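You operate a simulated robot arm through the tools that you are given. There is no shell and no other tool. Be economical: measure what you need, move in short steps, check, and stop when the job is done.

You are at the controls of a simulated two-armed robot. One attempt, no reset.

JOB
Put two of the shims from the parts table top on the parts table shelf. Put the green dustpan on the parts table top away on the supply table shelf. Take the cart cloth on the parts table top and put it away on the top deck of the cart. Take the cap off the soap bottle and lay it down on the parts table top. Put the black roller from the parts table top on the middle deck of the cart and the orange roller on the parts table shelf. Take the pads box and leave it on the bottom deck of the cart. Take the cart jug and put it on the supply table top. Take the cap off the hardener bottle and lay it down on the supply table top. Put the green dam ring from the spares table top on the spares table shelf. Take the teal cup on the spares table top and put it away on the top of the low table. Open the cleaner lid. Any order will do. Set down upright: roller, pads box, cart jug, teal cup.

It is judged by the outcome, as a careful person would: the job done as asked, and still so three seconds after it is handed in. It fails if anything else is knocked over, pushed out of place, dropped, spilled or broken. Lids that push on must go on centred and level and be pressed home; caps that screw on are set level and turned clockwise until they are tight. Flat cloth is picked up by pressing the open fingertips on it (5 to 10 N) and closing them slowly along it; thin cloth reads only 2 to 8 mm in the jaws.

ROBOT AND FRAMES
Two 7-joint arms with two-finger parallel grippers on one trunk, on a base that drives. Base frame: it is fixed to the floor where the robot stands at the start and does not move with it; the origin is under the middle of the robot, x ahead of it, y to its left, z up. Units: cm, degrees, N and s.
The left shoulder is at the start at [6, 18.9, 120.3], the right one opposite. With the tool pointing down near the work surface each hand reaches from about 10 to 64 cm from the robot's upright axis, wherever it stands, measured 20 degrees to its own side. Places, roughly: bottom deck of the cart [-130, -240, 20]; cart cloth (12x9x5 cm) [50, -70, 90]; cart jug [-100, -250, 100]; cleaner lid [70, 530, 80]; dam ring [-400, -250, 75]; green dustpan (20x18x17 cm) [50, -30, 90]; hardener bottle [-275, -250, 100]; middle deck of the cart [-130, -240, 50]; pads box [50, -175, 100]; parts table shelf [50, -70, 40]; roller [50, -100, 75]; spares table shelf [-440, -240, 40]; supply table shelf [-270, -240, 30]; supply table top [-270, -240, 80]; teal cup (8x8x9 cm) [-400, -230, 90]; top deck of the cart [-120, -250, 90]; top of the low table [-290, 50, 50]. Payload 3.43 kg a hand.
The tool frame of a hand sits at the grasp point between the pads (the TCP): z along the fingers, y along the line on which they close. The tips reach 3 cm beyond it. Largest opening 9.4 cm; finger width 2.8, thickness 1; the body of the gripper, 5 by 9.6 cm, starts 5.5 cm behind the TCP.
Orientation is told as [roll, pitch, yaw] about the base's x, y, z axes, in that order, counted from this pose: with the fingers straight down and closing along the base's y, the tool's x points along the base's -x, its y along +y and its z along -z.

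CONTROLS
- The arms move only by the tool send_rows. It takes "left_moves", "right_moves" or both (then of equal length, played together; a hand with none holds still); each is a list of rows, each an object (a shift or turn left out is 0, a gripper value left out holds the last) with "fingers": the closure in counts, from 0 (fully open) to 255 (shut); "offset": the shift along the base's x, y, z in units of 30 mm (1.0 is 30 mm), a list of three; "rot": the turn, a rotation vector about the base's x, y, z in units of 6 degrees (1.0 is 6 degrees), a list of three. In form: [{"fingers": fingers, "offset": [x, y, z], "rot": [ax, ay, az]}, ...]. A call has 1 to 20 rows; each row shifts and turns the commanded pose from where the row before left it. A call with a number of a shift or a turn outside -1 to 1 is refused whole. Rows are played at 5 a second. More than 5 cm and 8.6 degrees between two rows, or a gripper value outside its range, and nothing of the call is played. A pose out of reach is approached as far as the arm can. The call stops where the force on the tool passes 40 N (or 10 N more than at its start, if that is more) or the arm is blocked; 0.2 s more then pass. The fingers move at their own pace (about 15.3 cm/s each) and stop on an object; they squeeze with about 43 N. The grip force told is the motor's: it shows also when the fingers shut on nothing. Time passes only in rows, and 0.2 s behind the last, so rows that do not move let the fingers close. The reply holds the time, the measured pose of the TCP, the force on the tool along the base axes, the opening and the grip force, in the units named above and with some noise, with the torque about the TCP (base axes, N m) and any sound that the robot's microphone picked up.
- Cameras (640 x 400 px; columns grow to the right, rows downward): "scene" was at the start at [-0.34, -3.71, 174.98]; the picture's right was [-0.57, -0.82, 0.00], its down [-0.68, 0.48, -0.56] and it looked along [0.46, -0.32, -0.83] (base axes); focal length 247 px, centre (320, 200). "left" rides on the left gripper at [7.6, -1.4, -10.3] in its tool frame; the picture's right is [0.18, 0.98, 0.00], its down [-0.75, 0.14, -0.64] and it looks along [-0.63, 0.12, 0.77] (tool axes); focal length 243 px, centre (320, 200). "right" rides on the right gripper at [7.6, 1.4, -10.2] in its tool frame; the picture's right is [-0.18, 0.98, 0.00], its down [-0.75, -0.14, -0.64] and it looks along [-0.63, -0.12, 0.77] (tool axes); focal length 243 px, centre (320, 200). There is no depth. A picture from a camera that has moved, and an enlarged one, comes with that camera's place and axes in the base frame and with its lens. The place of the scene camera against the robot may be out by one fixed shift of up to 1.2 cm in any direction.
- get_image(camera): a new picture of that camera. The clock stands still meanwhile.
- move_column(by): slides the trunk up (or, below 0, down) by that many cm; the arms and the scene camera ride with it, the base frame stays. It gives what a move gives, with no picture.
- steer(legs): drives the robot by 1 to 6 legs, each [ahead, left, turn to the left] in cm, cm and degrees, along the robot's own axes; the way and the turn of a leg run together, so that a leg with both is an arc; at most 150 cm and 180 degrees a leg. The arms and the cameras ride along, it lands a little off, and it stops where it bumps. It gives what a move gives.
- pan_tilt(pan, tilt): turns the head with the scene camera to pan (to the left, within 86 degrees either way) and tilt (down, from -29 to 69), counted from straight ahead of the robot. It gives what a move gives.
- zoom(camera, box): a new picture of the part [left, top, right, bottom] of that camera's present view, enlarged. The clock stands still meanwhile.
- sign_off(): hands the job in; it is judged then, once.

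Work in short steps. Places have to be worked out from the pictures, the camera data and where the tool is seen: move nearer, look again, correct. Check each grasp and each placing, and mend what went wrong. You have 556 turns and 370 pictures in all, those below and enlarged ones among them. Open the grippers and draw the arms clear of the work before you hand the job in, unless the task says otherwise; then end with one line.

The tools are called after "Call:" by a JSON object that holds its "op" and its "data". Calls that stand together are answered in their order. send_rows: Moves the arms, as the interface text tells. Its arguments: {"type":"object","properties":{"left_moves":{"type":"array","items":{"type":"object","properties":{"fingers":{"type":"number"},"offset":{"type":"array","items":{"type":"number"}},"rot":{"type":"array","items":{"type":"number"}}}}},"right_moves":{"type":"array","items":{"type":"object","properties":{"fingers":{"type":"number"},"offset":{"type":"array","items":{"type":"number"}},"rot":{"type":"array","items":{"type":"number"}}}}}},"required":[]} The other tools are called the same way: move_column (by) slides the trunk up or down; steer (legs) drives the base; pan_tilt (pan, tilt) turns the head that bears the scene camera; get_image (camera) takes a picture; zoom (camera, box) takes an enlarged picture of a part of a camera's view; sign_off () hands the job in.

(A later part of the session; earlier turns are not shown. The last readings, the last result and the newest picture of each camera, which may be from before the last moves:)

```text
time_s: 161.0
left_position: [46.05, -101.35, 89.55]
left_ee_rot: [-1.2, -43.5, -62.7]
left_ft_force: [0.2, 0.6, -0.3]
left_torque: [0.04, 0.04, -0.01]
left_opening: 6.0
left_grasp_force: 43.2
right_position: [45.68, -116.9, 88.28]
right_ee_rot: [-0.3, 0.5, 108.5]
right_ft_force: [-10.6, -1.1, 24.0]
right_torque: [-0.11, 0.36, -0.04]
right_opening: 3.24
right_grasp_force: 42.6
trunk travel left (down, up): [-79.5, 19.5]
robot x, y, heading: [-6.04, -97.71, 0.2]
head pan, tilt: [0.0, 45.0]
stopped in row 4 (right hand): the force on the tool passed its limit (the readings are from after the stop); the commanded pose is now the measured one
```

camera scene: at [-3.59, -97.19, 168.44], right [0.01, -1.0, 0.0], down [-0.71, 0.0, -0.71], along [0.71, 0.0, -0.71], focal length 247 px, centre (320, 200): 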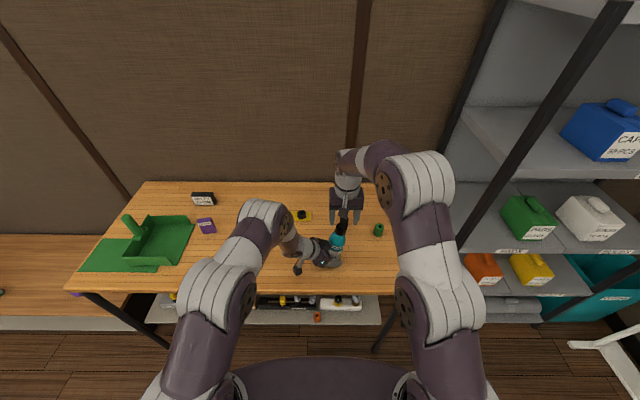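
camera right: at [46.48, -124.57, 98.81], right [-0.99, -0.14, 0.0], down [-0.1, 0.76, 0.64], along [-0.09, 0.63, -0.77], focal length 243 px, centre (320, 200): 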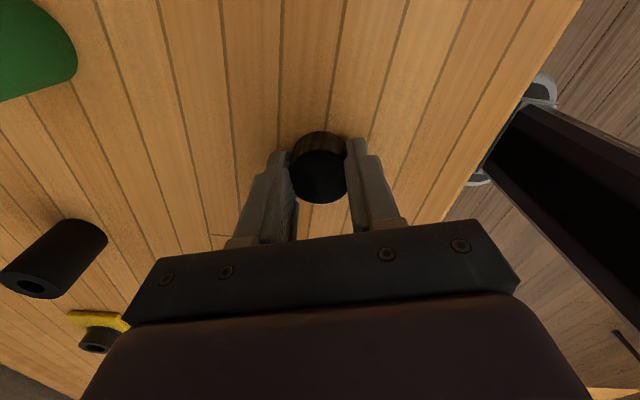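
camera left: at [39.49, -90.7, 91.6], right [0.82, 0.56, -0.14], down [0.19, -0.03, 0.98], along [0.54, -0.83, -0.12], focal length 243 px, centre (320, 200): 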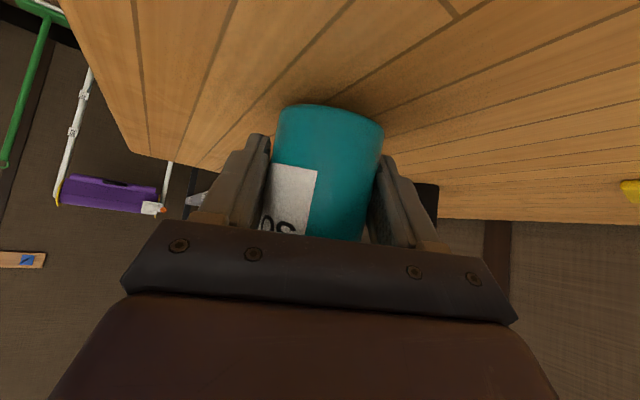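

Contact. I open the right hand gently and lift it away.

Call:
{"op": "send_rows", "data": {"right_moves": [{"offset": [0, 0, 0.06]}, {"fingers": 120}, {}, {"offset": [0, 0, 0.5]}, {"offset": [0, 0, 1]}, {"offset": [0, 0, 1]}, {"offset": [0, 0, 1]}, {}]}}

Call:
{"op": "get_image", "data": {"camera": "right"}}

Call:
{"op": "get_image", "data": {"camera": "left"}}

```text
time_s: 162.8
left_position: [46.38, -101.5, 89.48]
left_ee_rot: [-1.2, -43.6, -62.7]
left_ft_force: [4.0, -1.3, 13.8]
left_torque: [-0.38, -0.26, 0.07]
left_opening: 6.04
left_grasp_force: 43.1
right_position: [45.83, -117.0, 98.88]
right_ee_rot: [-0.2, 0.4, 108.5]
right_ft_force: [0.7, -0.4, 0.9]
right_torque: [0.01, 0.0, -0.02]
right_opening: 4.98
right_grasp_force: 0.1
trunk travel left (down, up): [-79.5, 19.5]
robot x, y, heading: [-5.6, -97.68, 0.2]
head pan, tilt: [0.0, 45.0]
```

```text
284 pictures are left
camera right: at [46.71, -124.58, 109.2], right [-0.99, -0.14, -0.01], down [-0.11, 0.76, 0.64], along [-0.08, 0.63, -0.77], focal length 243 px, centre (320, 200)
```

right: 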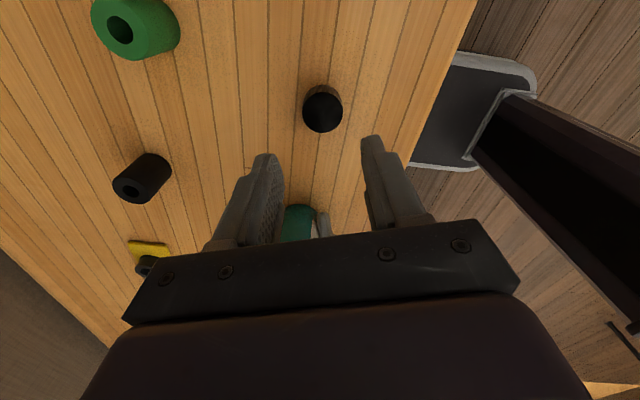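

```text
283 pictures are left
camera left: at [39.6, -90.7, 91.58], right [0.82, 0.56, -0.14], down [0.19, -0.02, 0.98], along [0.54, -0.83, -0.12], focal length 243 px, centre (320, 200)
```

left: 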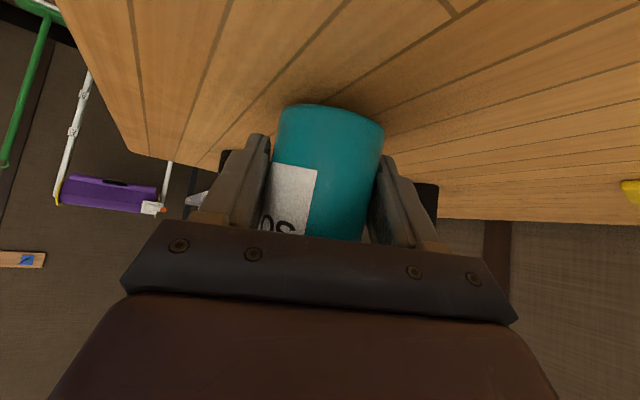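

The cap lies upright on the table. I open the left hand and draw it back along its line.

Call:
{"op": "send_rows", "data": {"left_moves": [{"fingers": 60}, {"fingers": 0}, {}, {"offset": [-0.27, 0.55, 0.58]}, {"offset": [-0.27, 0.55, 0.58]}, {"offset": [-0.27, 0.55, 0.58]}, {"offset": [-0.27, 0.55, 0.58]}, {"offset": [0, 0.5, 0.5]}, {}]}}

Call:
{"op": "get_image", "data": {"camera": "left"}}

```text
time_s: 164.8
left_position: [43.12, -93.51, 97.79]
left_ee_rot: [-1.3, -43.3, -62.7]
left_ft_force: [0.4, -0.4, 0.8]
left_torque: [0.02, -0.01, -0.03]
left_opening: 9.41
left_grasp_force: 0.2
right_position: [45.98, -117.02, 98.55]
right_ee_rot: [-0.3, 0.4, 108.4]
right_ft_force: [-0.2, -0.3, 0.5]
right_torque: [-0.04, -0.01, -0.01]
right_opening: 4.94
right_grasp_force: 0.1
trunk travel left (down, up): [-79.5, 19.5]
robot x, y, heading: [-5.55, -97.67, 0.6]
head pan, tilt: [0.0, 45.0]
```

```text
282 pictures are left
camera left: at [36.41, -82.72, 100.05], right [0.82, 0.56, -0.14], down [0.19, -0.03, 0.98], along [0.54, -0.83, -0.13], focal length 243 px, centre (320, 200)
```

left: 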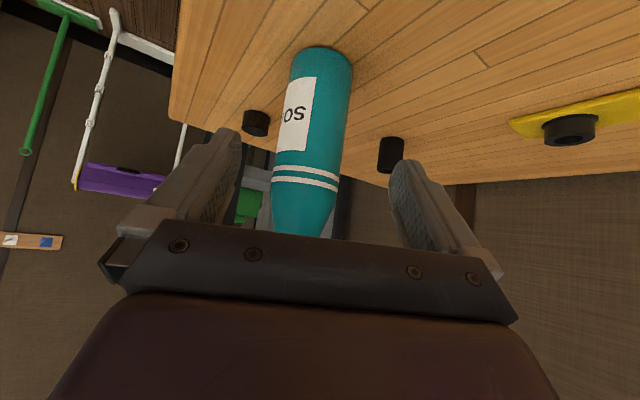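

The bottle stands. I raise both hands, drive a little nearer, and look at the black roller with the left hand.

Call:
{"op": "send_rows", "data": {"left_moves": [{"offset": [0, 0.5, 1]}, {"offset": [0.5, 0.5, 1]}, {"offset": [1, 0, 0.6]}, {"offset": [1, 0, 0]}, {"offset": [1, 0, 0]}, {}], "right_moves": [{"offset": [0, 0, 1]}, {"offset": [0, 0, 1]}, {"offset": [-1, -0.3, 0.5]}, {"offset": [-1, -0.3, 0]}, {"offset": [-1, 0, 0]}, {}]}}

Call:
{"op": "steer", "data": {"legs": [[4, 0, 0]]}}

Call:
{"op": "get_image", "data": {"camera": "left"}}

```text
time_s: 166.2
left_position: [53.55, -90.38, 105.79]
left_ee_rot: [-1.2, -43.3, -62.6]
left_ft_force: [0.3, 0.5, 0.4]
left_torque: [0.0, 0.03, 0.02]
left_opening: 9.4
left_grasp_force: 0.0
right_position: [36.87, -118.69, 106.1]
right_ee_rot: [-0.2, 0.4, 108.4]
right_ft_force: [0.8, 0.7, 0.5]
right_torque: [0.01, -0.02, -0.02]
right_opening: 4.96
right_grasp_force: 0.1
trunk travel left (down, up): [-79.5, 19.5]
robot x, y, heading: [-5.75, -97.2, 0.5]
head pan, tilt: [0.0, 45.0]
```

```text
time_s: 167.1
left_position: [57.31, -90.2, 105.89]
left_ee_rot: [-1.1, -43.4, -62.8]
left_ft_force: [-0.2, 0.6, -0.5]
left_torque: [0.03, -0.06, 0.01]
left_opening: 9.43
left_grasp_force: 0.0
right_position: [40.53, -118.53, 106.37]
right_ee_rot: [-0.4, 0.5, 108.6]
right_ft_force: [-0.6, 0.4, -0.1]
right_torque: [-0.02, -0.04, 0.04]
right_opening: 4.99
right_grasp_force: 0.1
trunk travel left (down, up): [-79.5, 19.5]
robot x, y, heading: [-1.62, -97.59, 0.2]
head pan, tilt: [0.0, 45.0]
```

```text
281 pictures are left
camera left: at [50.45, -79.51, 108.1], right [0.82, 0.56, -0.14], down [0.19, -0.03, 0.98], along [0.54, -0.83, -0.12], focal length 243 px, centre (320, 200)
```

left: 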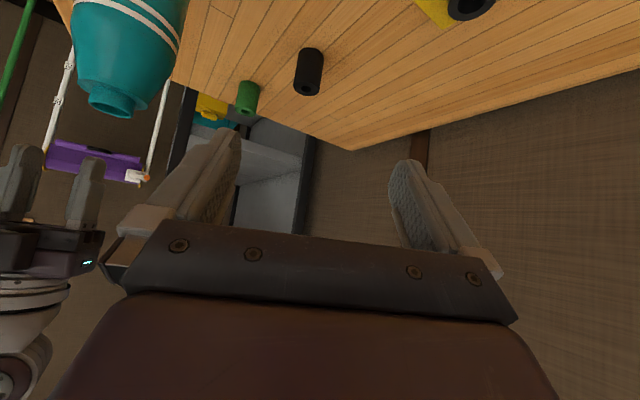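

Call:
{"op": "send_rows", "data": {"left_moves": [{"offset": [0.3, -1, -0.8], "fingers": 80}, {"offset": [0.3, -1, -0.8]}, {"offset": [0.3, -1, -0.8]}, {"offset": [0, -0.3, -0.6]}, {}]}}

Call:
{"op": "get_image", "data": {"camera": "left"}}

```text
time_s: 168.3
left_position: [60.25, -99.97, 96.59]
left_ee_rot: [-1.3, -43.3, -62.6]
left_ft_force: [0.1, 0.3, 0.8]
left_torque: [-0.01, -0.02, 0.01]
left_opening: 6.41
left_grasp_force: 0.0
right_position: [40.94, -118.57, 106.16]
right_ee_rot: [-0.2, 0.5, 108.6]
right_ft_force: [-0.4, 0.5, 0.1]
right_torque: [0.01, -0.03, -0.01]
right_opening: 4.97
right_grasp_force: 0.0
trunk travel left (down, up): [-79.5, 19.5]
robot x, y, heading: [-1.81, -97.49, 0.3]
head pan, tilt: [0.0, 45.0]
```

```text
280 pictures are left
camera left: at [53.47, -89.32, 98.89], right [0.82, 0.56, -0.14], down [0.19, -0.03, 0.98], along [0.54, -0.83, -0.13], focal length 243 px, centre (320, 200)
```

left: 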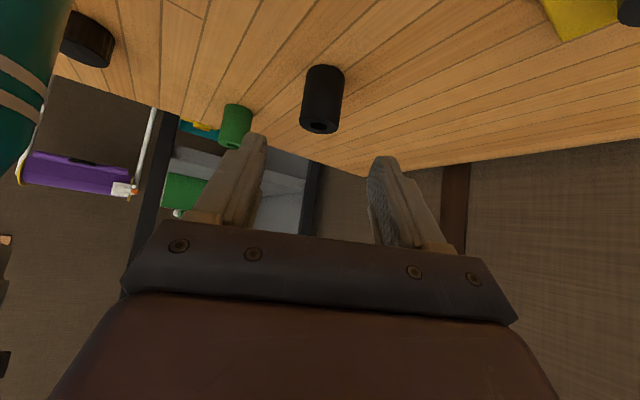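

Call:
{"op": "send_rows", "data": {"left_moves": [{"offset": [0.3, -0.63, -0.68]}, {"offset": [0.3, -0.63, -0.68]}, {"offset": [0.3, -0.63, -0.68]}, {"offset": [0.28, -0.63, -0.64]}, {"fingers": 230}, {}, {}]}}

Call:
{"op": "get_image", "data": {"camera": "left"}}

```text
time_s: 169.9
left_position: [63.84, -107.72, 88.6]
left_ee_rot: [-1.2, -43.4, -62.6]
left_ft_force: [-0.5, 0.5, -0.8]
left_torque: [-0.03, -0.01, 0.03]
left_opening: 3.9
left_grasp_force: 43.3
right_position: [40.94, -118.45, 106.22]
right_ee_rot: [-0.1, 0.4, 108.5]
right_ft_force: [-0.9, 0.3, 0.6]
right_torque: [0.01, -0.05, 0.0]
right_opening: 4.97
right_grasp_force: 0.1
trunk travel left (down, up): [-79.5, 19.5]
robot x, y, heading: [-1.41, -97.55, 0.5]
head pan, tilt: [0.0, 45.0]
```

```text
279 pictures are left
camera left: at [56.98, -96.98, 90.91], right [0.82, 0.56, -0.14], down [0.19, -0.03, 0.98], along [0.54, -0.83, -0.13], focal length 243 px, centre (320, 200)
```

left: 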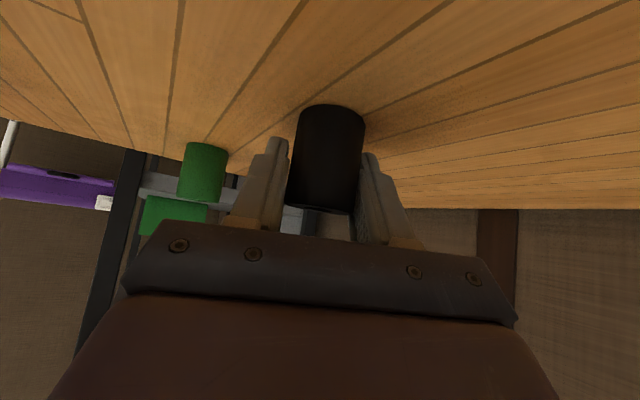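

Held (3.9 cm). I lift it, bring the left hand back level with yaw 0, and turn the right hand back as well.

Call:
{"op": "send_rows", "data": {"left_moves": [{"offset": [0, 0.1, 0.6]}, {"offset": [0, 0.4, 1]}, {"offset": [0, 1, 1]}, {"offset": [0, 1, 1]}, {"offset": [0, 1, 1], "rot": [0, 0, 1]}, {"offset": [0, 1, 1], "rot": [0, 0, 1]}, {"offset": [0, 1, 1], "rot": [0, 0, 1]}, {"offset": [-0.5, 1, 0.5], "rot": [0, 0, 1]}, {"offset": [-0.5, 1, 0], "rot": [0, 0, 1]}, {"offset": [-0.5, 0, 0], "rot": [0, 0, 1]}, {"offset": [-0.5, 0, 0], "rot": [0, 0, 1]}, {"offset": [-0.5, 0, 0], "rot": [0, 0, 1]}, {"offset": [-0.5, 0, 0], "rot": [0, 0, 1]}, {"offset": [-0.5, 0, 0], "rot": [0, 0, 1]}, {"rot": [0, 0, 0.4]}, {}, {}, {}], "right_moves": [{"rot": [0, 0, -1]}, {"rot": [0, 0, -1]}, {"rot": [0, 0, -1]}, {"rot": [0, 0, -1]}, {"rot": [0, 0, -1]}, {"rot": [0, 0, -1]}, {"rot": [0, 0, -1]}, {"rot": [0, 0, -1]}, {"rot": [0, 0, -1]}, {"rot": [0, 0, -1]}, {"rot": [0, 0, -1]}, {"rot": [0, 0, -1]}, {"rot": [0, 0, -1]}, {"rot": [0, 0, -1]}, {"rot": [0, 0, -1]}, {"rot": [0, 0, -1]}, {"rot": [0, 0, -1]}, {"rot": [0, 0, -1]}]}}

Call:
{"op": "steer", "data": {"legs": [[-25, 0, 0], [0, 50, 0]]}}

Call:
{"op": "get_image", "data": {"camera": "right"}}

Call:
{"op": "get_image", "data": {"camera": "scene"}}

```text
time_s: 173.7
left_position: [53.47, -85.21, 109.97]
left_ee_rot: [-1.2, -43.4, -0.2]
left_ft_force: [0.0, 0.0, 0.0]
left_torque: [0.01, 0.0, 0.02]
left_opening: 3.84
left_grasp_force: 42.7
right_position: [40.89, -118.72, 106.17]
right_ee_rot: [-0.2, 0.6, 0.4]
right_ft_force: [-0.2, -0.2, 0.8]
right_torque: [-0.04, 0.01, 0.02]
right_opening: 4.99
right_grasp_force: 0.1
trunk travel left (down, up): [-79.5, 19.5]
robot x, y, heading: [-1.88, -97.79, 0.1]
head pan, tilt: [0.0, 45.0]
```

```text
time_s: 178.1
left_position: [29.21, -35.77, 109.99]
left_ee_rot: [-1.3, -43.4, -1.2]
left_ft_force: [-0.6, -0.1, -0.1]
left_torque: [0.01, 0.01, -0.01]
left_opening: 3.83
left_grasp_force: 42.9
right_position: [16.18, -68.88, 106.08]
right_ee_rot: [-0.2, 0.6, -0.5]
right_ft_force: [0.5, 0.1, 0.6]
right_torque: [-0.01, 0.02, -0.01]
right_opening: 4.96
right_grasp_force: 0.1
trunk travel left (down, up): [-79.5, 19.5]
robot x, y, heading: [-25.89, -46.8, -0.7]
head pan, tilt: [0.0, 45.0]
```

```text
278 pictures are left
camera right: at [8.47, -67.37, 116.65], right [0.19, 0.98, 0.0], down [0.76, -0.15, 0.64], along [0.62, -0.13, -0.77], focal length 243 px, centre (320, 200)
```

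right: 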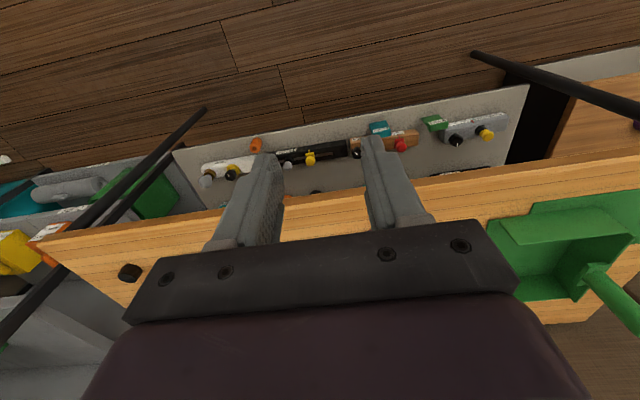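

```text
277 pictures are left
camera scene: at [-23.95, -46.75, 168.44], right [-0.01, -1.0, 0.0], down [-0.71, 0.01, -0.71], along [0.71, -0.01, -0.71], focal length 247 px, centre (320, 200)
```

scene: 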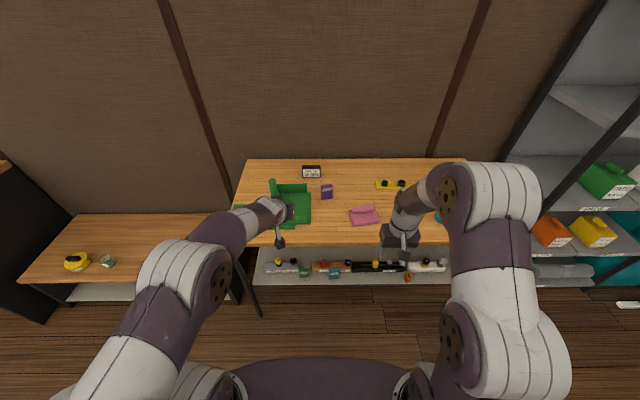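

Call:
{"op": "zoom", "data": {"camera": "scene", "box": [320, 190, 420, 240]}}

Call:
{"op": "send_rows", "data": {"left_moves": [{"offset": [-1, 0, 0]}, {"offset": [-1, 0, 0.3]}, {"offset": [-1, 0, 0.3]}, {"offset": [-1, 0, 0]}, {}], "right_moves": [{"fingers": 0}, {}, {}, {}, {}]}}

Call:
{"op": "steer", "data": {"legs": [[20, 0, 0.5]]}}

Call:
{"op": "get_image", "data": {"camera": "right"}}

```text
6.40 times, centred on (370, 215) of scene
camera zoom: at [-23.95, -46.75, 168.44], right [-0.01, -1.0, 0.0], down [-0.71, 0.01, -0.71], along [0.71, -0.01, -0.71], focal length 1583 px, centre (0, 104)
```

zoom: 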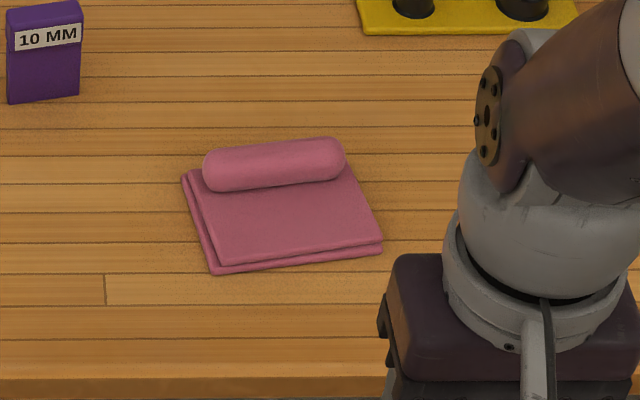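

```text
time_s: 179.3
left_position: [17.18, -35.82, 111.81]
left_ee_rot: [-1.3, -43.4, -1.3]
left_ft_force: [-0.3, -0.3, 0.0]
left_torque: [0.0, 0.01, 0.04]
left_opening: 3.78
left_grasp_force: 43.2
right_position: [16.23, -68.93, 106.17]
right_ee_rot: [-0.3, 0.5, -0.4]
right_ft_force: [0.5, -0.5, 0.1]
right_torque: [0.0, 0.02, 0.02]
right_opening: 9.41
right_grasp_force: 0.0
trunk travel left (down, up): [-79.5, 19.5]
robot x, y, heading: [-26.03, -46.78, -0.5]
head pan, tilt: [0.0, 45.0]
```

```text
time_s: 180.9
left_position: [36.95, -35.69, 111.91]
left_ee_rot: [-1.3, -43.5, -1.0]
left_ft_force: [-0.3, 0.3, -0.9]
left_torque: [0.0, -0.01, 0.01]
left_opening: 3.76
left_grasp_force: 43.3
right_position: [36.23, -68.72, 106.27]
right_ee_rot: [-0.2, 0.5, -0.1]
right_ft_force: [0.2, -0.3, 0.1]
right_torque: [0.01, 0.01, -0.01]
right_opening: 9.37
right_grasp_force: 0.1
trunk travel left (down, up): [-79.5, 19.5]
robot x, y, heading: [-5.6, -47.42, -0.4]
head pan, tilt: [0.0, 45.0]
```

```text
275 pictures are left
camera right: at [28.48, -67.25, 116.68], right [0.19, 0.98, 0.0], down [0.76, -0.14, 0.64], along [0.62, -0.12, -0.77], focal length 243 px, centre (320, 200)
```

right: 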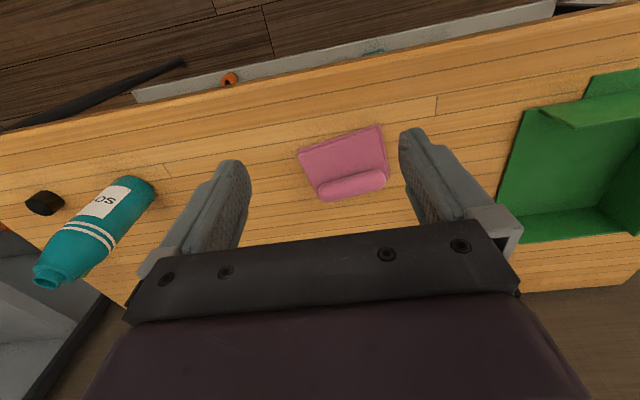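

The roll on the cloth lies along y at about (49.5, -66.8). I turn the right hand 94° to pinch it across, and come over it.

Call:
{"op": "send_rows", "data": {"right_moves": [{"offset": [0.5, 0, 0], "rot": [0, 0, 1]}, {"offset": [0.5, 0.1, 0], "rot": [0, 0, 1]}, {"offset": [0.5, 0.1, 0], "rot": [0, 0, 1]}, {"offset": [0.5, 0.1, 0], "rot": [0, 0, 1]}, {"offset": [0.5, 0.1, 0], "rot": [0, 0, 1]}, {"offset": [0.5, 0.1, 0], "rot": [0, 0, 1]}, {"offset": [0.5, 0.1, 0], "rot": [0, 0, 1]}, {"offset": [0.5, 0, 0], "rot": [0, 0, 1]}, {"offset": [0.4, 0, 0], "rot": [0, 0, 1]}, {"rot": [0, 0, 1]}, {"rot": [0, 0, 1]}, {"rot": [0, 0, 1]}, {"offset": [0, 0, -0.5], "rot": [0, 0, 1]}, {"offset": [0, 0, -0.7], "rot": [0, 0, 1]}, {"offset": [0, 0, -0.8], "rot": [0, 0, 1]}, {"rot": [0, 0, 0.5]}, {}]}}

Call:
{"op": "get_image", "data": {"camera": "right"}}

```text
time_s: 184.5
left_position: [37.02, -35.83, 111.86]
left_ee_rot: [-1.3, -43.4, -0.9]
left_ft_force: [0.2, -0.7, -0.5]
left_torque: [0.01, -0.01, 0.0]
left_opening: 3.77
left_grasp_force: 42.4
right_position: [49.56, -66.96, 100.28]
right_ee_rot: [-0.1, 0.5, 92.8]
right_ft_force: [-0.3, 0.1, -0.3]
right_torque: [-0.03, 0.03, 0.06]
right_opening: 9.41
right_grasp_force: 0.0
trunk travel left (down, up): [-79.5, 19.5]
robot x, y, heading: [-5.86, -47.65, -0.1]
head pan, tilt: [0.0, 45.0]
```

```text
274 pictures are left
camera right: at [48.24, -74.57, 110.64], right [-0.99, 0.13, 0.0], down [0.1, 0.76, 0.64], along [0.09, 0.63, -0.77], focal length 243 px, centre (320, 200)
```

right: 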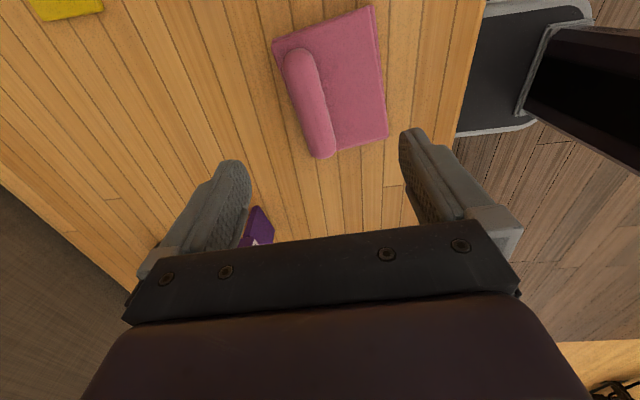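

Call:
{"op": "send_rows", "data": {"right_moves": [{"offset": [0.18, -0.08, -0.6], "rot": [0, 0, 0.65], "fingers": 110}, {"offset": [0, 0, -0.9]}, {"offset": [0, 0, -0.9]}, {"offset": [0, 0, -0.4]}, {}]}}

Call:
{"op": "get_image", "data": {"camera": "right"}}

```text
time_s: 185.7
left_position: [37.07, -35.76, 111.83]
left_ee_rot: [-1.3, -43.4, -0.9]
left_ft_force: [0.0, -0.1, -1.4]
left_torque: [-0.01, 0.01, -0.01]
left_opening: 3.75
left_grasp_force: 43.7
right_position: [49.99, -67.08, 92.03]
right_ee_rot: [-0.2, 0.6, 96.7]
right_ft_force: [-0.3, 0.0, -0.5]
right_torque: [0.0, 0.0, -0.03]
right_opening: 5.37
right_grasp_force: 0.1
trunk travel left (down, up): [-79.5, 19.5]
robot x, y, heading: [-5.85, -47.36, -0.4]
head pan, tilt: [0.0, 45.0]
```

```text
273 pictures are left
camera right: at [49.21, -74.76, 102.38], right [-1.0, 0.07, -0.01], down [0.05, 0.77, 0.64], along [0.05, 0.63, -0.77], focal length 243 px, centre (320, 200)
```

right: 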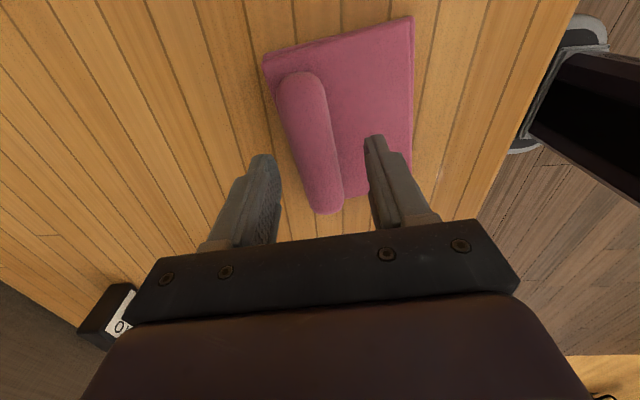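

Well centred. I lower to the cloth in small steps.

Call:
{"op": "send_rows", "data": {"right_moves": [{"offset": [0, 0, -0.3]}, {"offset": [0, 0, -0.2]}, {"offset": [0, 0, -0.1]}, {"offset": [0, 0, -0.08]}, {}]}}

```text
time_s: 186.9
left_position: [37.1, -35.74, 111.97]
left_ee_rot: [-1.3, -43.4, -1.0]
left_ft_force: [0.4, -0.2, -0.5]
left_torque: [-0.01, 0.0, -0.05]
left_opening: 3.73
left_grasp_force: 43.5
right_position: [50.1, -67.23, 89.85]
right_ee_rot: [-0.2, 0.5, 96.8]
right_ft_force: [-0.4, 0.5, -0.1]
right_torque: [-0.02, -0.02, -0.01]
right_opening: 5.34
right_grasp_force: 0.1
trunk travel left (down, up): [-79.5, 19.5]
robot x, y, heading: [-5.85, -47.15, -0.1]
head pan, tilt: [0.0, 45.0]
```

Call:
{"op": "send_rows", "data": {"right_moves": [{"offset": [0, 0, -0.1]}, {"offset": [0, 0, -0.08]}, {"fingers": 150}, {"fingers": 180}, {"fingers": 230}, {}, {}]}}

Call:
{"op": "send_rows", "data": {"right_moves": [{"offset": [0, 0, 0.3]}, {"offset": [0, 0, 0.7]}, {"offset": [0, 0, 1]}, {}]}}

Call:
{"op": "get_image", "data": {"camera": "right"}}

```text
time_s: 188.5
left_position: [37.02, -35.6, 111.95]
left_ee_rot: [-1.2, -43.4, -1.0]
left_ft_force: [0.8, -0.5, -1.3]
left_torque: [-0.01, 0.0, 0.01]
left_opening: 3.78
left_grasp_force: 42.9
right_position: [50.07, -67.17, 89.33]
right_ee_rot: [-0.5, 0.5, 96.8]
right_ft_force: [7.8, -1.2, 20.1]
right_torque: [-0.02, -0.18, 0.04]
right_opening: 3.09
right_grasp_force: 43.0
trunk travel left (down, up): [-79.5, 19.5]
robot x, y, heading: [-5.79, -47.34, -0.2]
head pan, tilt: [0.0, 45.0]
```

```text
time_s: 189.5
left_position: [37.12, -35.83, 111.93]
left_ee_rot: [-1.4, -43.4, -0.9]
left_ft_force: [0.6, 1.2, -0.7]
left_torque: [-0.03, -0.02, 0.01]
left_opening: 3.71
left_grasp_force: 43.2
right_position: [49.93, -67.18, 95.12]
right_ee_rot: [-0.1, 0.4, 96.8]
right_ft_force: [0.1, -0.2, 0.2]
right_torque: [0.0, 0.02, -0.01]
right_opening: 3.09
right_grasp_force: 43.0
trunk travel left (down, up): [-79.5, 19.5]
robot x, y, heading: [-5.95, -47.03, -0.4]
head pan, tilt: [0.0, 45.0]
```

```text
272 pictures are left
camera right: at [49.26, -74.82, 105.6], right [-1.0, 0.07, 0.0], down [0.05, 0.77, 0.64], along [0.04, 0.63, -0.77], focal length 243 px, centre (320, 200)
```

right: 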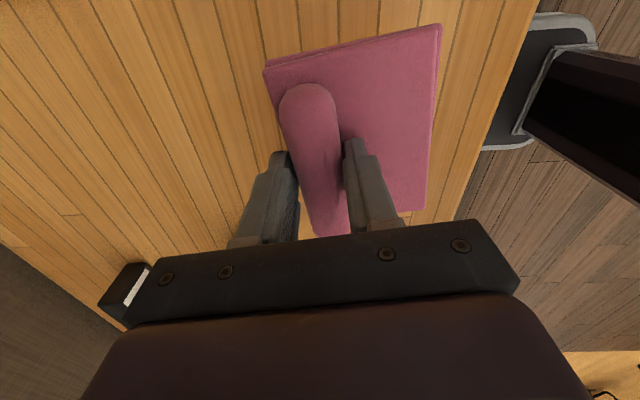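

The whole cloth comes up. I lift it clear, back off and look toward the cart.

Call:
{"op": "send_rows", "data": {"right_moves": [{"offset": [0, 0, 1]}, {"offset": [0, 0, 1]}, {"offset": [0, 0, 1]}, {"offset": [0, 0, 1]}, {"offset": [-0.5, 0, 0]}, {}]}}

Call:
{"op": "steer", "data": {"legs": [[-55, 0, 0]]}}

Call:
{"op": "pan_tilt", "data": {"pan": -80, "tilt": 25}}

Call:
{"op": "get_image", "data": {"camera": "scene"}}

```text
time_s: 190.9
left_position: [37.15, -35.76, 111.81]
left_ee_rot: [-1.3, -43.4, -0.9]
left_ft_force: [-0.2, 0.8, -0.9]
left_torque: [-0.02, 0.0, 0.02]
left_opening: 3.72
left_grasp_force: 43.3
right_position: [48.41, -67.27, 107.11]
right_ee_rot: [-0.1, 0.5, 96.8]
right_ft_force: [-0.1, 0.0, -0.5]
right_torque: [0.0, -0.01, 0.0]
right_opening: 3.1
right_grasp_force: 42.7
trunk travel left (down, up): [-79.5, 19.5]
robot x, y, heading: [-6.02, -47.15, -0.3]
head pan, tilt: [0.0, 45.0]
```

```text
time_s: 194.0
left_position: [-17.59, -35.58, 111.77]
left_ee_rot: [-1.4, -43.5, -1.4]
left_ft_force: [0.3, -0.4, -0.2]
left_torque: [-0.01, 0.01, -0.01]
left_opening: 3.7
left_grasp_force: 43.0
right_position: [-6.5, -67.33, 107.12]
right_ee_rot: [-0.2, 0.5, 96.3]
right_ft_force: [0.2, 0.0, 0.1]
right_torque: [0.01, -0.01, 0.01]
right_opening: 2.66
right_grasp_force: 43.1
trunk travel left (down, up): [-79.5, 19.5]
robot x, y, heading: [-60.72, -46.75, -0.5]
head pan, tilt: [0.0, 45.0]
```

```text
time_s: 195.6
left_position: [-17.56, -35.62, 111.91]
left_ee_rot: [-1.3, -43.5, -1.4]
left_ft_force: [0.7, 0.6, -1.0]
left_torque: [0.0, -0.02, -0.01]
left_opening: 3.72
left_grasp_force: 42.7
right_position: [-6.49, -67.17, 107.17]
right_ee_rot: [-0.3, 0.6, 96.3]
right_ft_force: [1.1, 0.7, -0.3]
right_torque: [-0.01, 0.01, 0.0]
right_opening: 2.66
right_grasp_force: 43.2
trunk travel left (down, up): [-79.5, 19.5]
robot x, y, heading: [-60.77, -46.86, -0.6]
head pan, tilt: [-80.0, 25.0]
```

```text
271 pictures are left
camera scene: at [-65.38, -55.39, 171.5], right [-0.99, -0.16, 0.0], down [-0.07, 0.42, -0.91], along [0.15, -0.89, -0.42], focal length 247 px, centre (320, 200)
```

scene: 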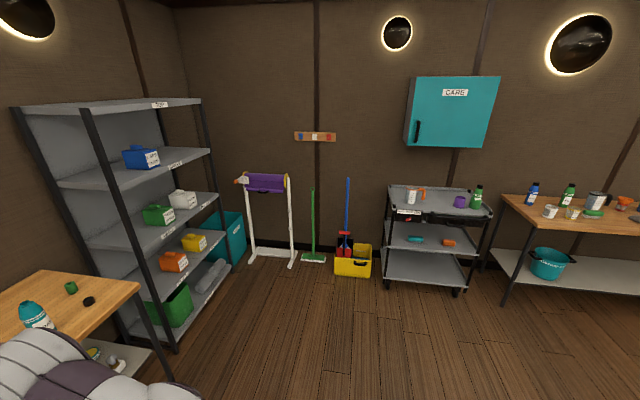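

Call:
{"op": "zoom", "data": {"camera": "scene", "box": [370, 160, 510, 300]}}

Call:
{"op": "zoom", "data": {"camera": "scene", "box": [480, 160, 640, 310]}}

Call:
{"op": "get_image", "data": {"camera": "right"}}

```text
2.86 times, centred on (440, 230) of scene
camera zoom: at [-65.38, -55.39, 171.5], right [-0.99, -0.16, 0.0], down [-0.07, 0.42, -0.91], along [0.15, -0.89, -0.42], focal length 706 px, centre (-23, 114)
```

zoom: 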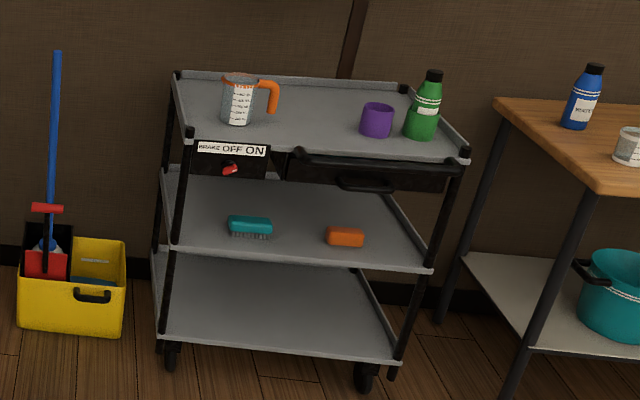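

```text
2.67 times, centred on (560, 235) of scene
camera zoom: at [-65.38, -55.39, 171.5], right [-0.99, -0.16, 0.0], down [-0.07, 0.42, -0.91], along [0.15, -0.89, -0.42], focal length 659 px, centre (-320, 107)
```

zoom: 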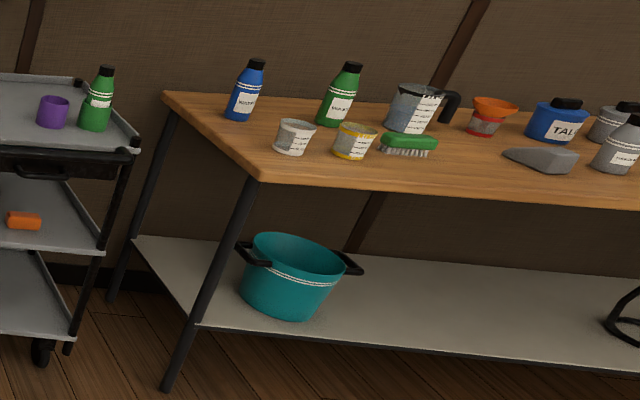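

```text
268 pictures are left
camera right: at [-7.31, -74.87, 117.64], right [-1.0, 0.08, 0.0], down [0.06, 0.77, 0.64], along [0.05, 0.63, -0.77], focal length 243 px, centre (320, 200)
```

right: 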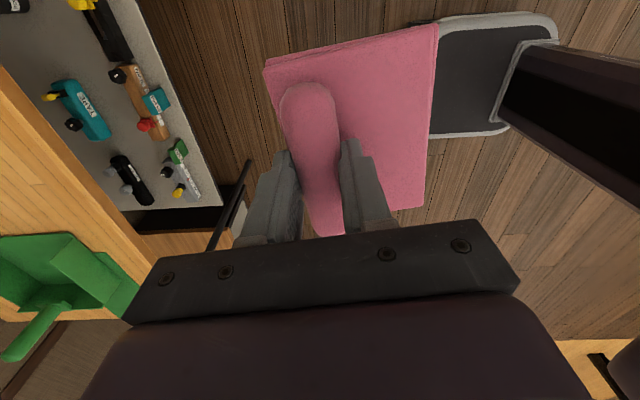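

The cart stands at x -159…-93, y -270…-224, with its front toward +y; it has a brake lever, so I must not push it. I turn to face it and drive up short of it.

Call:
{"op": "steer", "data": {"legs": [[0, 0, -89.5], [100, -63, 0]]}}

Call:
{"op": "pan_tilt", "data": {"pan": 0, "tilt": 45}}

Call:
{"op": "get_image", "data": {"camera": "scene"}}

Call:
{"op": "get_image", "data": {"camera": "left"}}

```text
time_s: 205.3
left_position: [-110.51, -190.22, 111.9]
left_ee_rot: [-1.3, -43.4, -90.1]
left_ft_force: [-0.1, -0.8, -0.6]
left_torque: [-0.03, 0.01, 0.02]
left_opening: 3.73
left_grasp_force: 43.3
right_position: [-141.77, -202.19, 107.17]
right_ee_rot: [-0.2, 0.5, 7.6]
right_ft_force: [-0.3, 0.4, 0.4]
right_torque: [0.01, 0.01, 0.03]
right_opening: 2.64
right_grasp_force: 43.4
trunk travel left (down, up): [-79.5, 19.5]
robot x, y, heading: [-122.81, -147.56, -89.4]
head pan, tilt: [-80.0, 25.0]
```

```text
time_s: 206.8
left_position: [-110.51, -190.28, 111.81]
left_ee_rot: [-1.4, -43.3, -89.9]
left_ft_force: [-0.6, 0.3, -0.1]
left_torque: [-0.03, 0.01, 0.02]
left_opening: 3.71
left_grasp_force: 42.7
right_position: [-141.71, -202.19, 107.16]
right_ee_rot: [-0.2, 0.6, 7.7]
right_ft_force: [0.2, 0.0, -0.2]
right_torque: [-0.02, 0.03, 0.0]
right_opening: 2.67
right_grasp_force: 43.0
trunk travel left (down, up): [-79.5, 19.5]
robot x, y, heading: [-122.5, -147.67, -89.1]
head pan, tilt: [0.0, 45.0]
```

```text
267 pictures are left
camera scene: at [-122.82, -149.21, 168.45], right [-1.0, -0.01, 0.0], down [-0.01, 0.71, -0.71], along [0.01, -0.71, -0.71], focal length 247 px, centre (320, 200)
```

scene: 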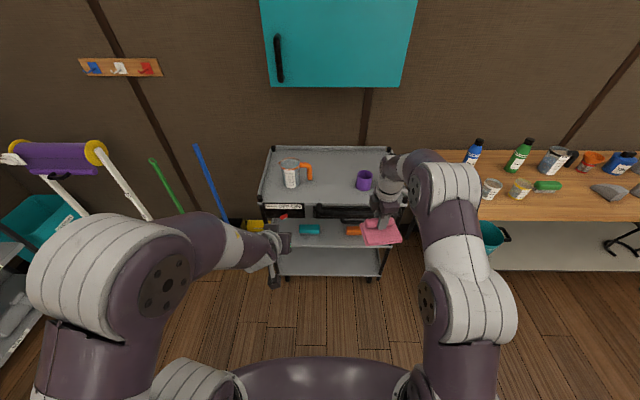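

```text
266 pictures are left
camera left: at [-111.58, -177.62, 114.09], right [0.98, 0.12, -0.14], down [0.16, -0.11, 0.98], along [0.1, -0.99, -0.13], focal length 243 px, centre (320, 200)
```

left: 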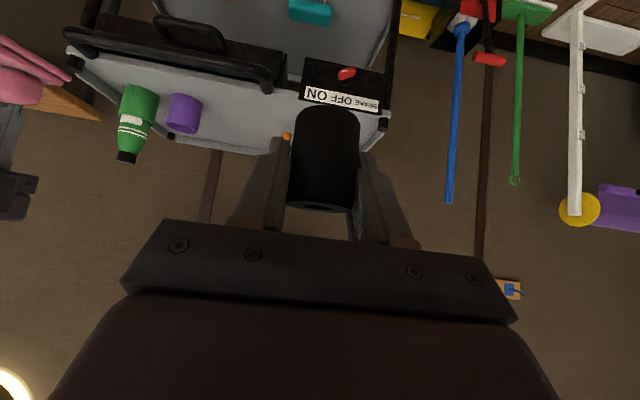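

The free gap on the top deck lies at x -118…-137, between the jug's handle and the purple cup. I pull the left hand back, shift the right hand toward x -128 and drive on.

Call:
{"op": "send_rows", "data": {"left_moves": [{"offset": [0.5, 0.8, 0.3]}, {"offset": [0.5, 0.8, 0.3]}, {"offset": [0, 0.8, 0]}, {}, {}], "right_moves": [{"offset": [1, 0, 0]}, {"offset": [1, 0, 0]}, {"offset": [1, 0, 0]}, {"offset": [1, 0, 0]}, {"offset": [0.6, 0, 0]}]}}

Call:
{"op": "steer", "data": {"legs": [[38, 0, 0]]}}

Call:
{"op": "get_image", "data": {"camera": "right"}}

Call:
{"op": "get_image", "data": {"camera": "scene"}}

```text
time_s: 208.1
left_position: [-107.3, -183.25, 113.75]
left_ee_rot: [-1.3, -43.4, -89.9]
left_ft_force: [-0.8, 0.2, 0.1]
left_torque: [-0.01, -0.02, 0.0]
left_opening: 3.69
left_grasp_force: 42.7
right_position: [-127.83, -202.1, 107.13]
right_ee_rot: [-0.2, 0.5, 7.7]
right_ft_force: [0.6, 0.1, -1.0]
right_torque: [-0.03, -0.01, 0.0]
right_opening: 2.69
right_grasp_force: 42.8
trunk travel left (down, up): [-79.5, 19.5]
robot x, y, heading: [-122.72, -147.46, -89.0]
head pan, tilt: [0.0, 45.0]
```

```text
time_s: 210.4
left_position: [-106.88, -220.9, 113.79]
left_ee_rot: [-1.3, -43.4, -90.1]
left_ft_force: [-0.4, 0.4, -1.0]
left_torque: [0.02, 0.01, 0.0]
left_opening: 3.68
left_grasp_force: 43.0
right_position: [-127.61, -239.86, 107.23]
right_ee_rot: [-0.1, 0.5, 7.7]
right_ft_force: [0.2, -0.7, -0.2]
right_torque: [0.0, 0.01, -0.01]
right_opening: 2.64
right_grasp_force: 43.1
trunk travel left (down, up): [-79.5, 19.5]
robot x, y, heading: [-121.88, -185.23, -89.4]
head pan, tilt: [0.0, 45.0]
```

```text
265 pictures are left
camera right: at [-135.37, -239.35, 117.7], right [0.05, 1.0, 0.0], down [0.77, -0.04, 0.64], along [0.64, -0.04, -0.77], focal length 243 px, centre (320, 200)
```

right: 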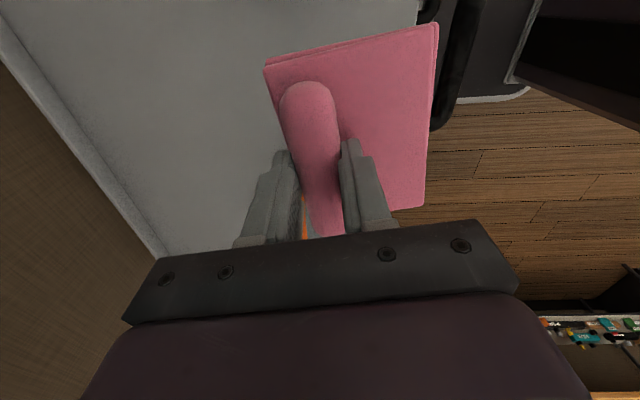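

```text
264 pictures are left
camera scene: at [-122.35, -186.93, 168.45], right [-1.0, -0.01, 0.0], down [-0.01, 0.71, -0.71], along [0.01, -0.71, -0.71], focal length 247 px, centre (320, 200)
```

scene: 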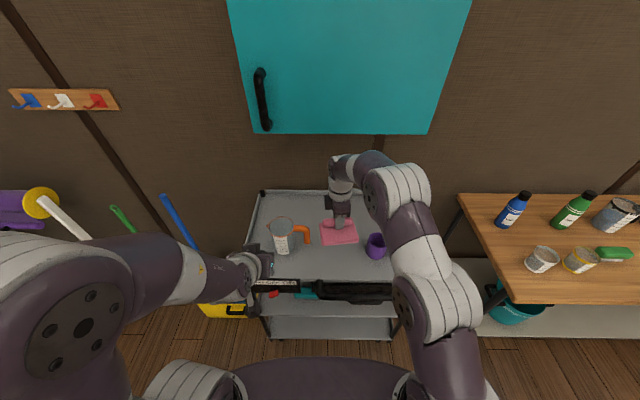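

I move the cloth 7 cm further over the deck and lower it.

Call:
{"op": "send_rows", "data": {"right_moves": [{"offset": [0, -1, 0]}, {"offset": [0, -1, 0]}, {"offset": [0, -0.4, -0.5]}, {"offset": [0, 0, -1]}, {"offset": [0, 0, -1]}, {"offset": [0, 0, -0.5]}, {}]}}

Call:
{"op": "get_image", "data": {"camera": "right"}}

Call:
{"op": "zoom", "data": {"camera": "scene", "box": [230, 170, 430, 320]}}

```text
time_s: 212.0
left_position: [-106.84, -220.92, 113.79]
left_ee_rot: [-1.4, -43.4, -90.0]
left_ft_force: [-0.6, 0.2, -0.9]
left_torque: [0.03, -0.03, 0.02]
left_opening: 3.69
left_grasp_force: 43.5
right_position: [-128.33, -243.09, 96.29]
right_ee_rot: [-0.2, 0.5, 7.7]
right_ft_force: [-0.5, -0.1, 0.1]
right_torque: [-0.05, 0.01, -0.02]
right_opening: 2.66
right_grasp_force: 42.8
right hand out of reach, approached as far as the arm can: row 1, 2
trunk travel left (down, up): [-79.5, 19.5]
robot x, y, heading: [-122.25, -185.35, -89.2]
head pan, tilt: [0.0, 45.0]
```

```text
263 pictures are left
camera right: at [-136.19, -242.61, 106.74], right [0.05, 1.0, 0.0], down [0.77, -0.04, 0.64], along [0.64, -0.04, -0.77], focal length 243 px, centre (320, 200)
```

right: 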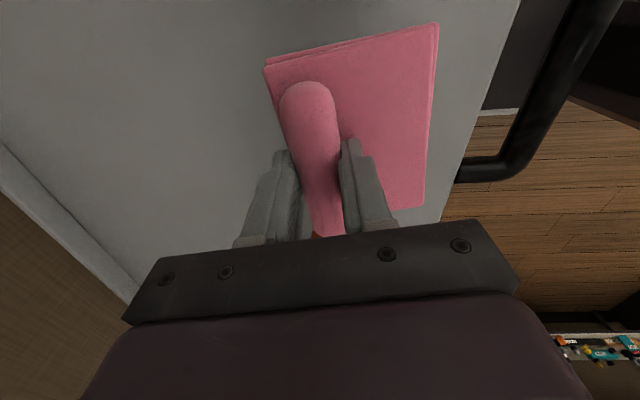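

```text
2.67 times, centred on (330, 245) of scene
camera zoom: at [-122.36, -186.97, 168.44], right [-1.0, -0.01, 0.0], down [-0.01, 0.71, -0.71], along [0.01, -0.71, -0.71], focal length 659 px, centre (293, 80)
```

zoom: 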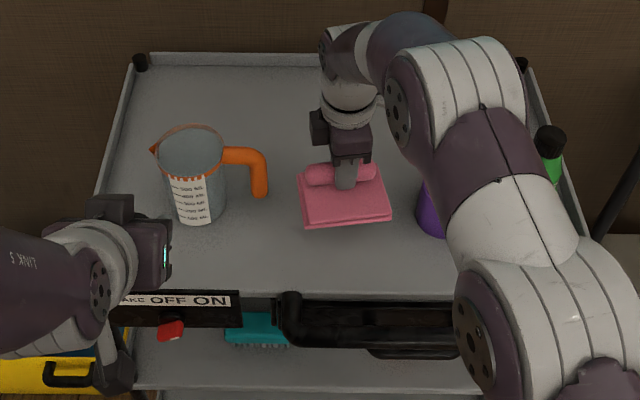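

Call:
{"op": "send_rows", "data": {"right_moves": [{"offset": [0, 0, -0.2]}, {"offset": [0, 0, -0.1]}, {"offset": [0, 0, -0.1]}, {"offset": [0, 0, -0.1]}]}}

```text
time_s: 213.0
left_position: [-106.84, -220.86, 113.71]
left_ee_rot: [-1.3, -43.4, -90.0]
left_ft_force: [0.2, 1.1, -0.7]
left_torque: [0.02, 0.0, -0.01]
left_opening: 3.68
left_grasp_force: 42.7
right_position: [-128.31, -243.09, 94.88]
right_ee_rot: [-0.3, 0.6, 7.7]
right_ft_force: [-0.3, 0.8, 0.1]
right_torque: [-0.01, -0.02, 0.01]
right_opening: 2.66
right_grasp_force: 43.0
trunk travel left (down, up): [-79.5, 19.5]
robot x, y, heading: [-121.98, -184.98, -89.4]
head pan, tilt: [0.0, 45.0]
```

Call:
{"op": "send_rows", "data": {"right_moves": [{"offset": [0, 0, -0.1]}, {"offset": [0, 0, -0.1]}, {"offset": [0, 0, -0.1]}, {"offset": [0, 0, -0.1]}]}}

```text
time_s: 214.0
left_position: [-106.8, -220.89, 113.75]
left_ee_rot: [-1.3, -43.3, -90.0]
left_ft_force: [-0.3, 0.1, -0.6]
left_torque: [0.0, -0.02, 0.01]
left_opening: 3.69
left_grasp_force: 43.1
right_position: [-128.26, -243.14, 93.7]
right_ee_rot: [-0.2, 0.5, 7.8]
right_ft_force: [-0.1, -0.6, -0.1]
right_torque: [0.01, -0.01, 0.0]
right_opening: 2.67
right_grasp_force: 42.9
trunk travel left (down, up): [-79.5, 19.5]
robot x, y, heading: [-122.47, -185.27, -89.4]
head pan, tilt: [0.0, 45.0]
```

Call:
{"op": "send_rows", "data": {"right_moves": [{"offset": [0, 0, -0.1]}, {"offset": [0, 0, -0.1]}, {"offset": [0, 0, -0.1]}, {"offset": [0, 0, -0.1]}, {"offset": [0, 0, -0.1]}, {"offset": [0, 0, -0.1]}]}}

Call:
{"op": "zoom", "data": {"camera": "scene", "box": [230, 170, 430, 320]}}

```text
time_s: 215.4
left_position: [-106.84, -220.83, 113.72]
left_ee_rot: [-1.3, -43.3, -90.0]
left_ft_force: [0.3, 0.0, -0.4]
left_torque: [0.01, 0.0, 0.0]
left_opening: 3.68
left_grasp_force: 42.8
right_position: [-128.28, -243.0, 91.8]
right_ee_rot: [-0.2, 0.6, 7.7]
right_ft_force: [-0.3, -0.2, 0.2]
right_torque: [-0.03, 0.0, 0.01]
right_opening: 2.66
right_grasp_force: 42.9
trunk travel left (down, up): [-79.5, 19.5]
robot x, y, heading: [-122.28, -185.11, -89.2]
head pan, tilt: [0.0, 45.0]
```

```text
2.67 times, centred on (330, 245) of scene
camera zoom: at [-122.35, -187.0, 168.44], right [-1.0, -0.01, 0.0], down [-0.01, 0.71, -0.71], along [0.01, -0.71, -0.71], focal length 659 px, centre (293, 80)
```

zoom: 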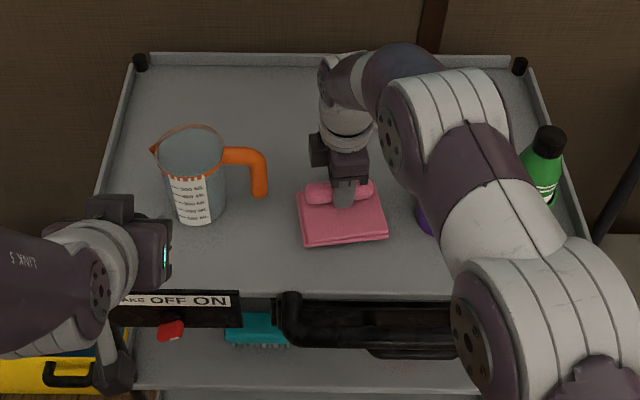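

Call:
{"op": "send_rows", "data": {"right_moves": [{"offset": [0, 0, -0.12]}, {"offset": [0, 0, -0.12]}, {"offset": [0, 0, -0.12]}, {"offset": [0, 0, -0.12]}, {"offset": [0, 0, -0.12]}, {"offset": [0, 0, -0.12]}, {"offset": [0, 0, -0.12]}, {"offset": [0, 0, -0.12]}]}}

```text
time_s: 216.8
left_position: [-106.83, -220.51, 113.87]
left_ee_rot: [-1.3, -43.5, -90.0]
left_ft_force: [-0.4, 0.0, -0.8]
left_torque: [0.01, 0.01, 0.03]
left_opening: 3.69
left_grasp_force: 43.1
right_position: [-128.23, -243.25, 90.56]
right_ee_rot: [-0.9, 0.4, 7.7]
right_ft_force: [-2.2, 12.3, 26.7]
right_torque: [1.13, 0.38, -0.01]
right_opening: 2.67
right_grasp_force: 43.3
trunk travel left (down, up): [-79.5, 19.5]
robot x, y, heading: [-121.86, -185.28, -89.1]
head pan, tilt: [0.0, 45.0]
stopped in row 6 (right hand): the force on the tool passed its limit (the readings are from after the stop); the commanded pose is now the measured one
```

Contact (deck at about 85.7). I open and lift straight up.

Call:
{"op": "send_rows", "data": {"right_moves": [{"offset": [0, 0, 0.05]}, {"fingers": 130}, {}, {"offset": [0, 0, 0.5]}, {"offset": [0, 0, 1]}, {"offset": [0, 0, 1]}, {"offset": [0, 0, 1]}, {"offset": [0, 0, 1]}]}}

Call:
{"op": "get_image", "data": {"camera": "right"}}

```text
time_s: 218.6
left_position: [-106.85, -220.92, 113.82]
left_ee_rot: [-1.3, -43.4, -90.0]
left_ft_force: [0.4, -0.5, -0.7]
left_torque: [-0.01, -0.01, 0.01]
left_opening: 3.68
left_grasp_force: 42.4
right_position: [-128.27, -243.08, 103.76]
right_ee_rot: [-0.7, 0.4, 7.7]
right_ft_force: [0.1, -0.2, 0.3]
right_torque: [0.01, 0.02, 0.0]
right_opening: 4.61
right_grasp_force: 0.2
trunk travel left (down, up): [-79.5, 19.5]
robot x, y, heading: [-122.28, -185.13, -89.2]
head pan, tilt: [0.0, 45.0]
```

```text
260 pictures are left
camera right: at [-136.17, -242.55, 114.23], right [0.05, 1.0, -0.01], down [0.77, -0.03, 0.64], along [0.64, -0.04, -0.77], focal length 243 px, centre (320, 200)
```

right: 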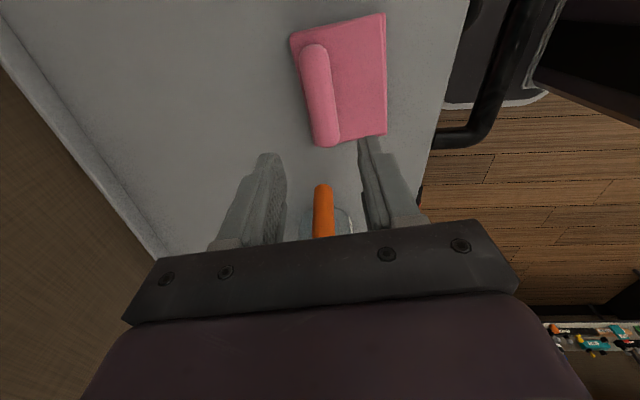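

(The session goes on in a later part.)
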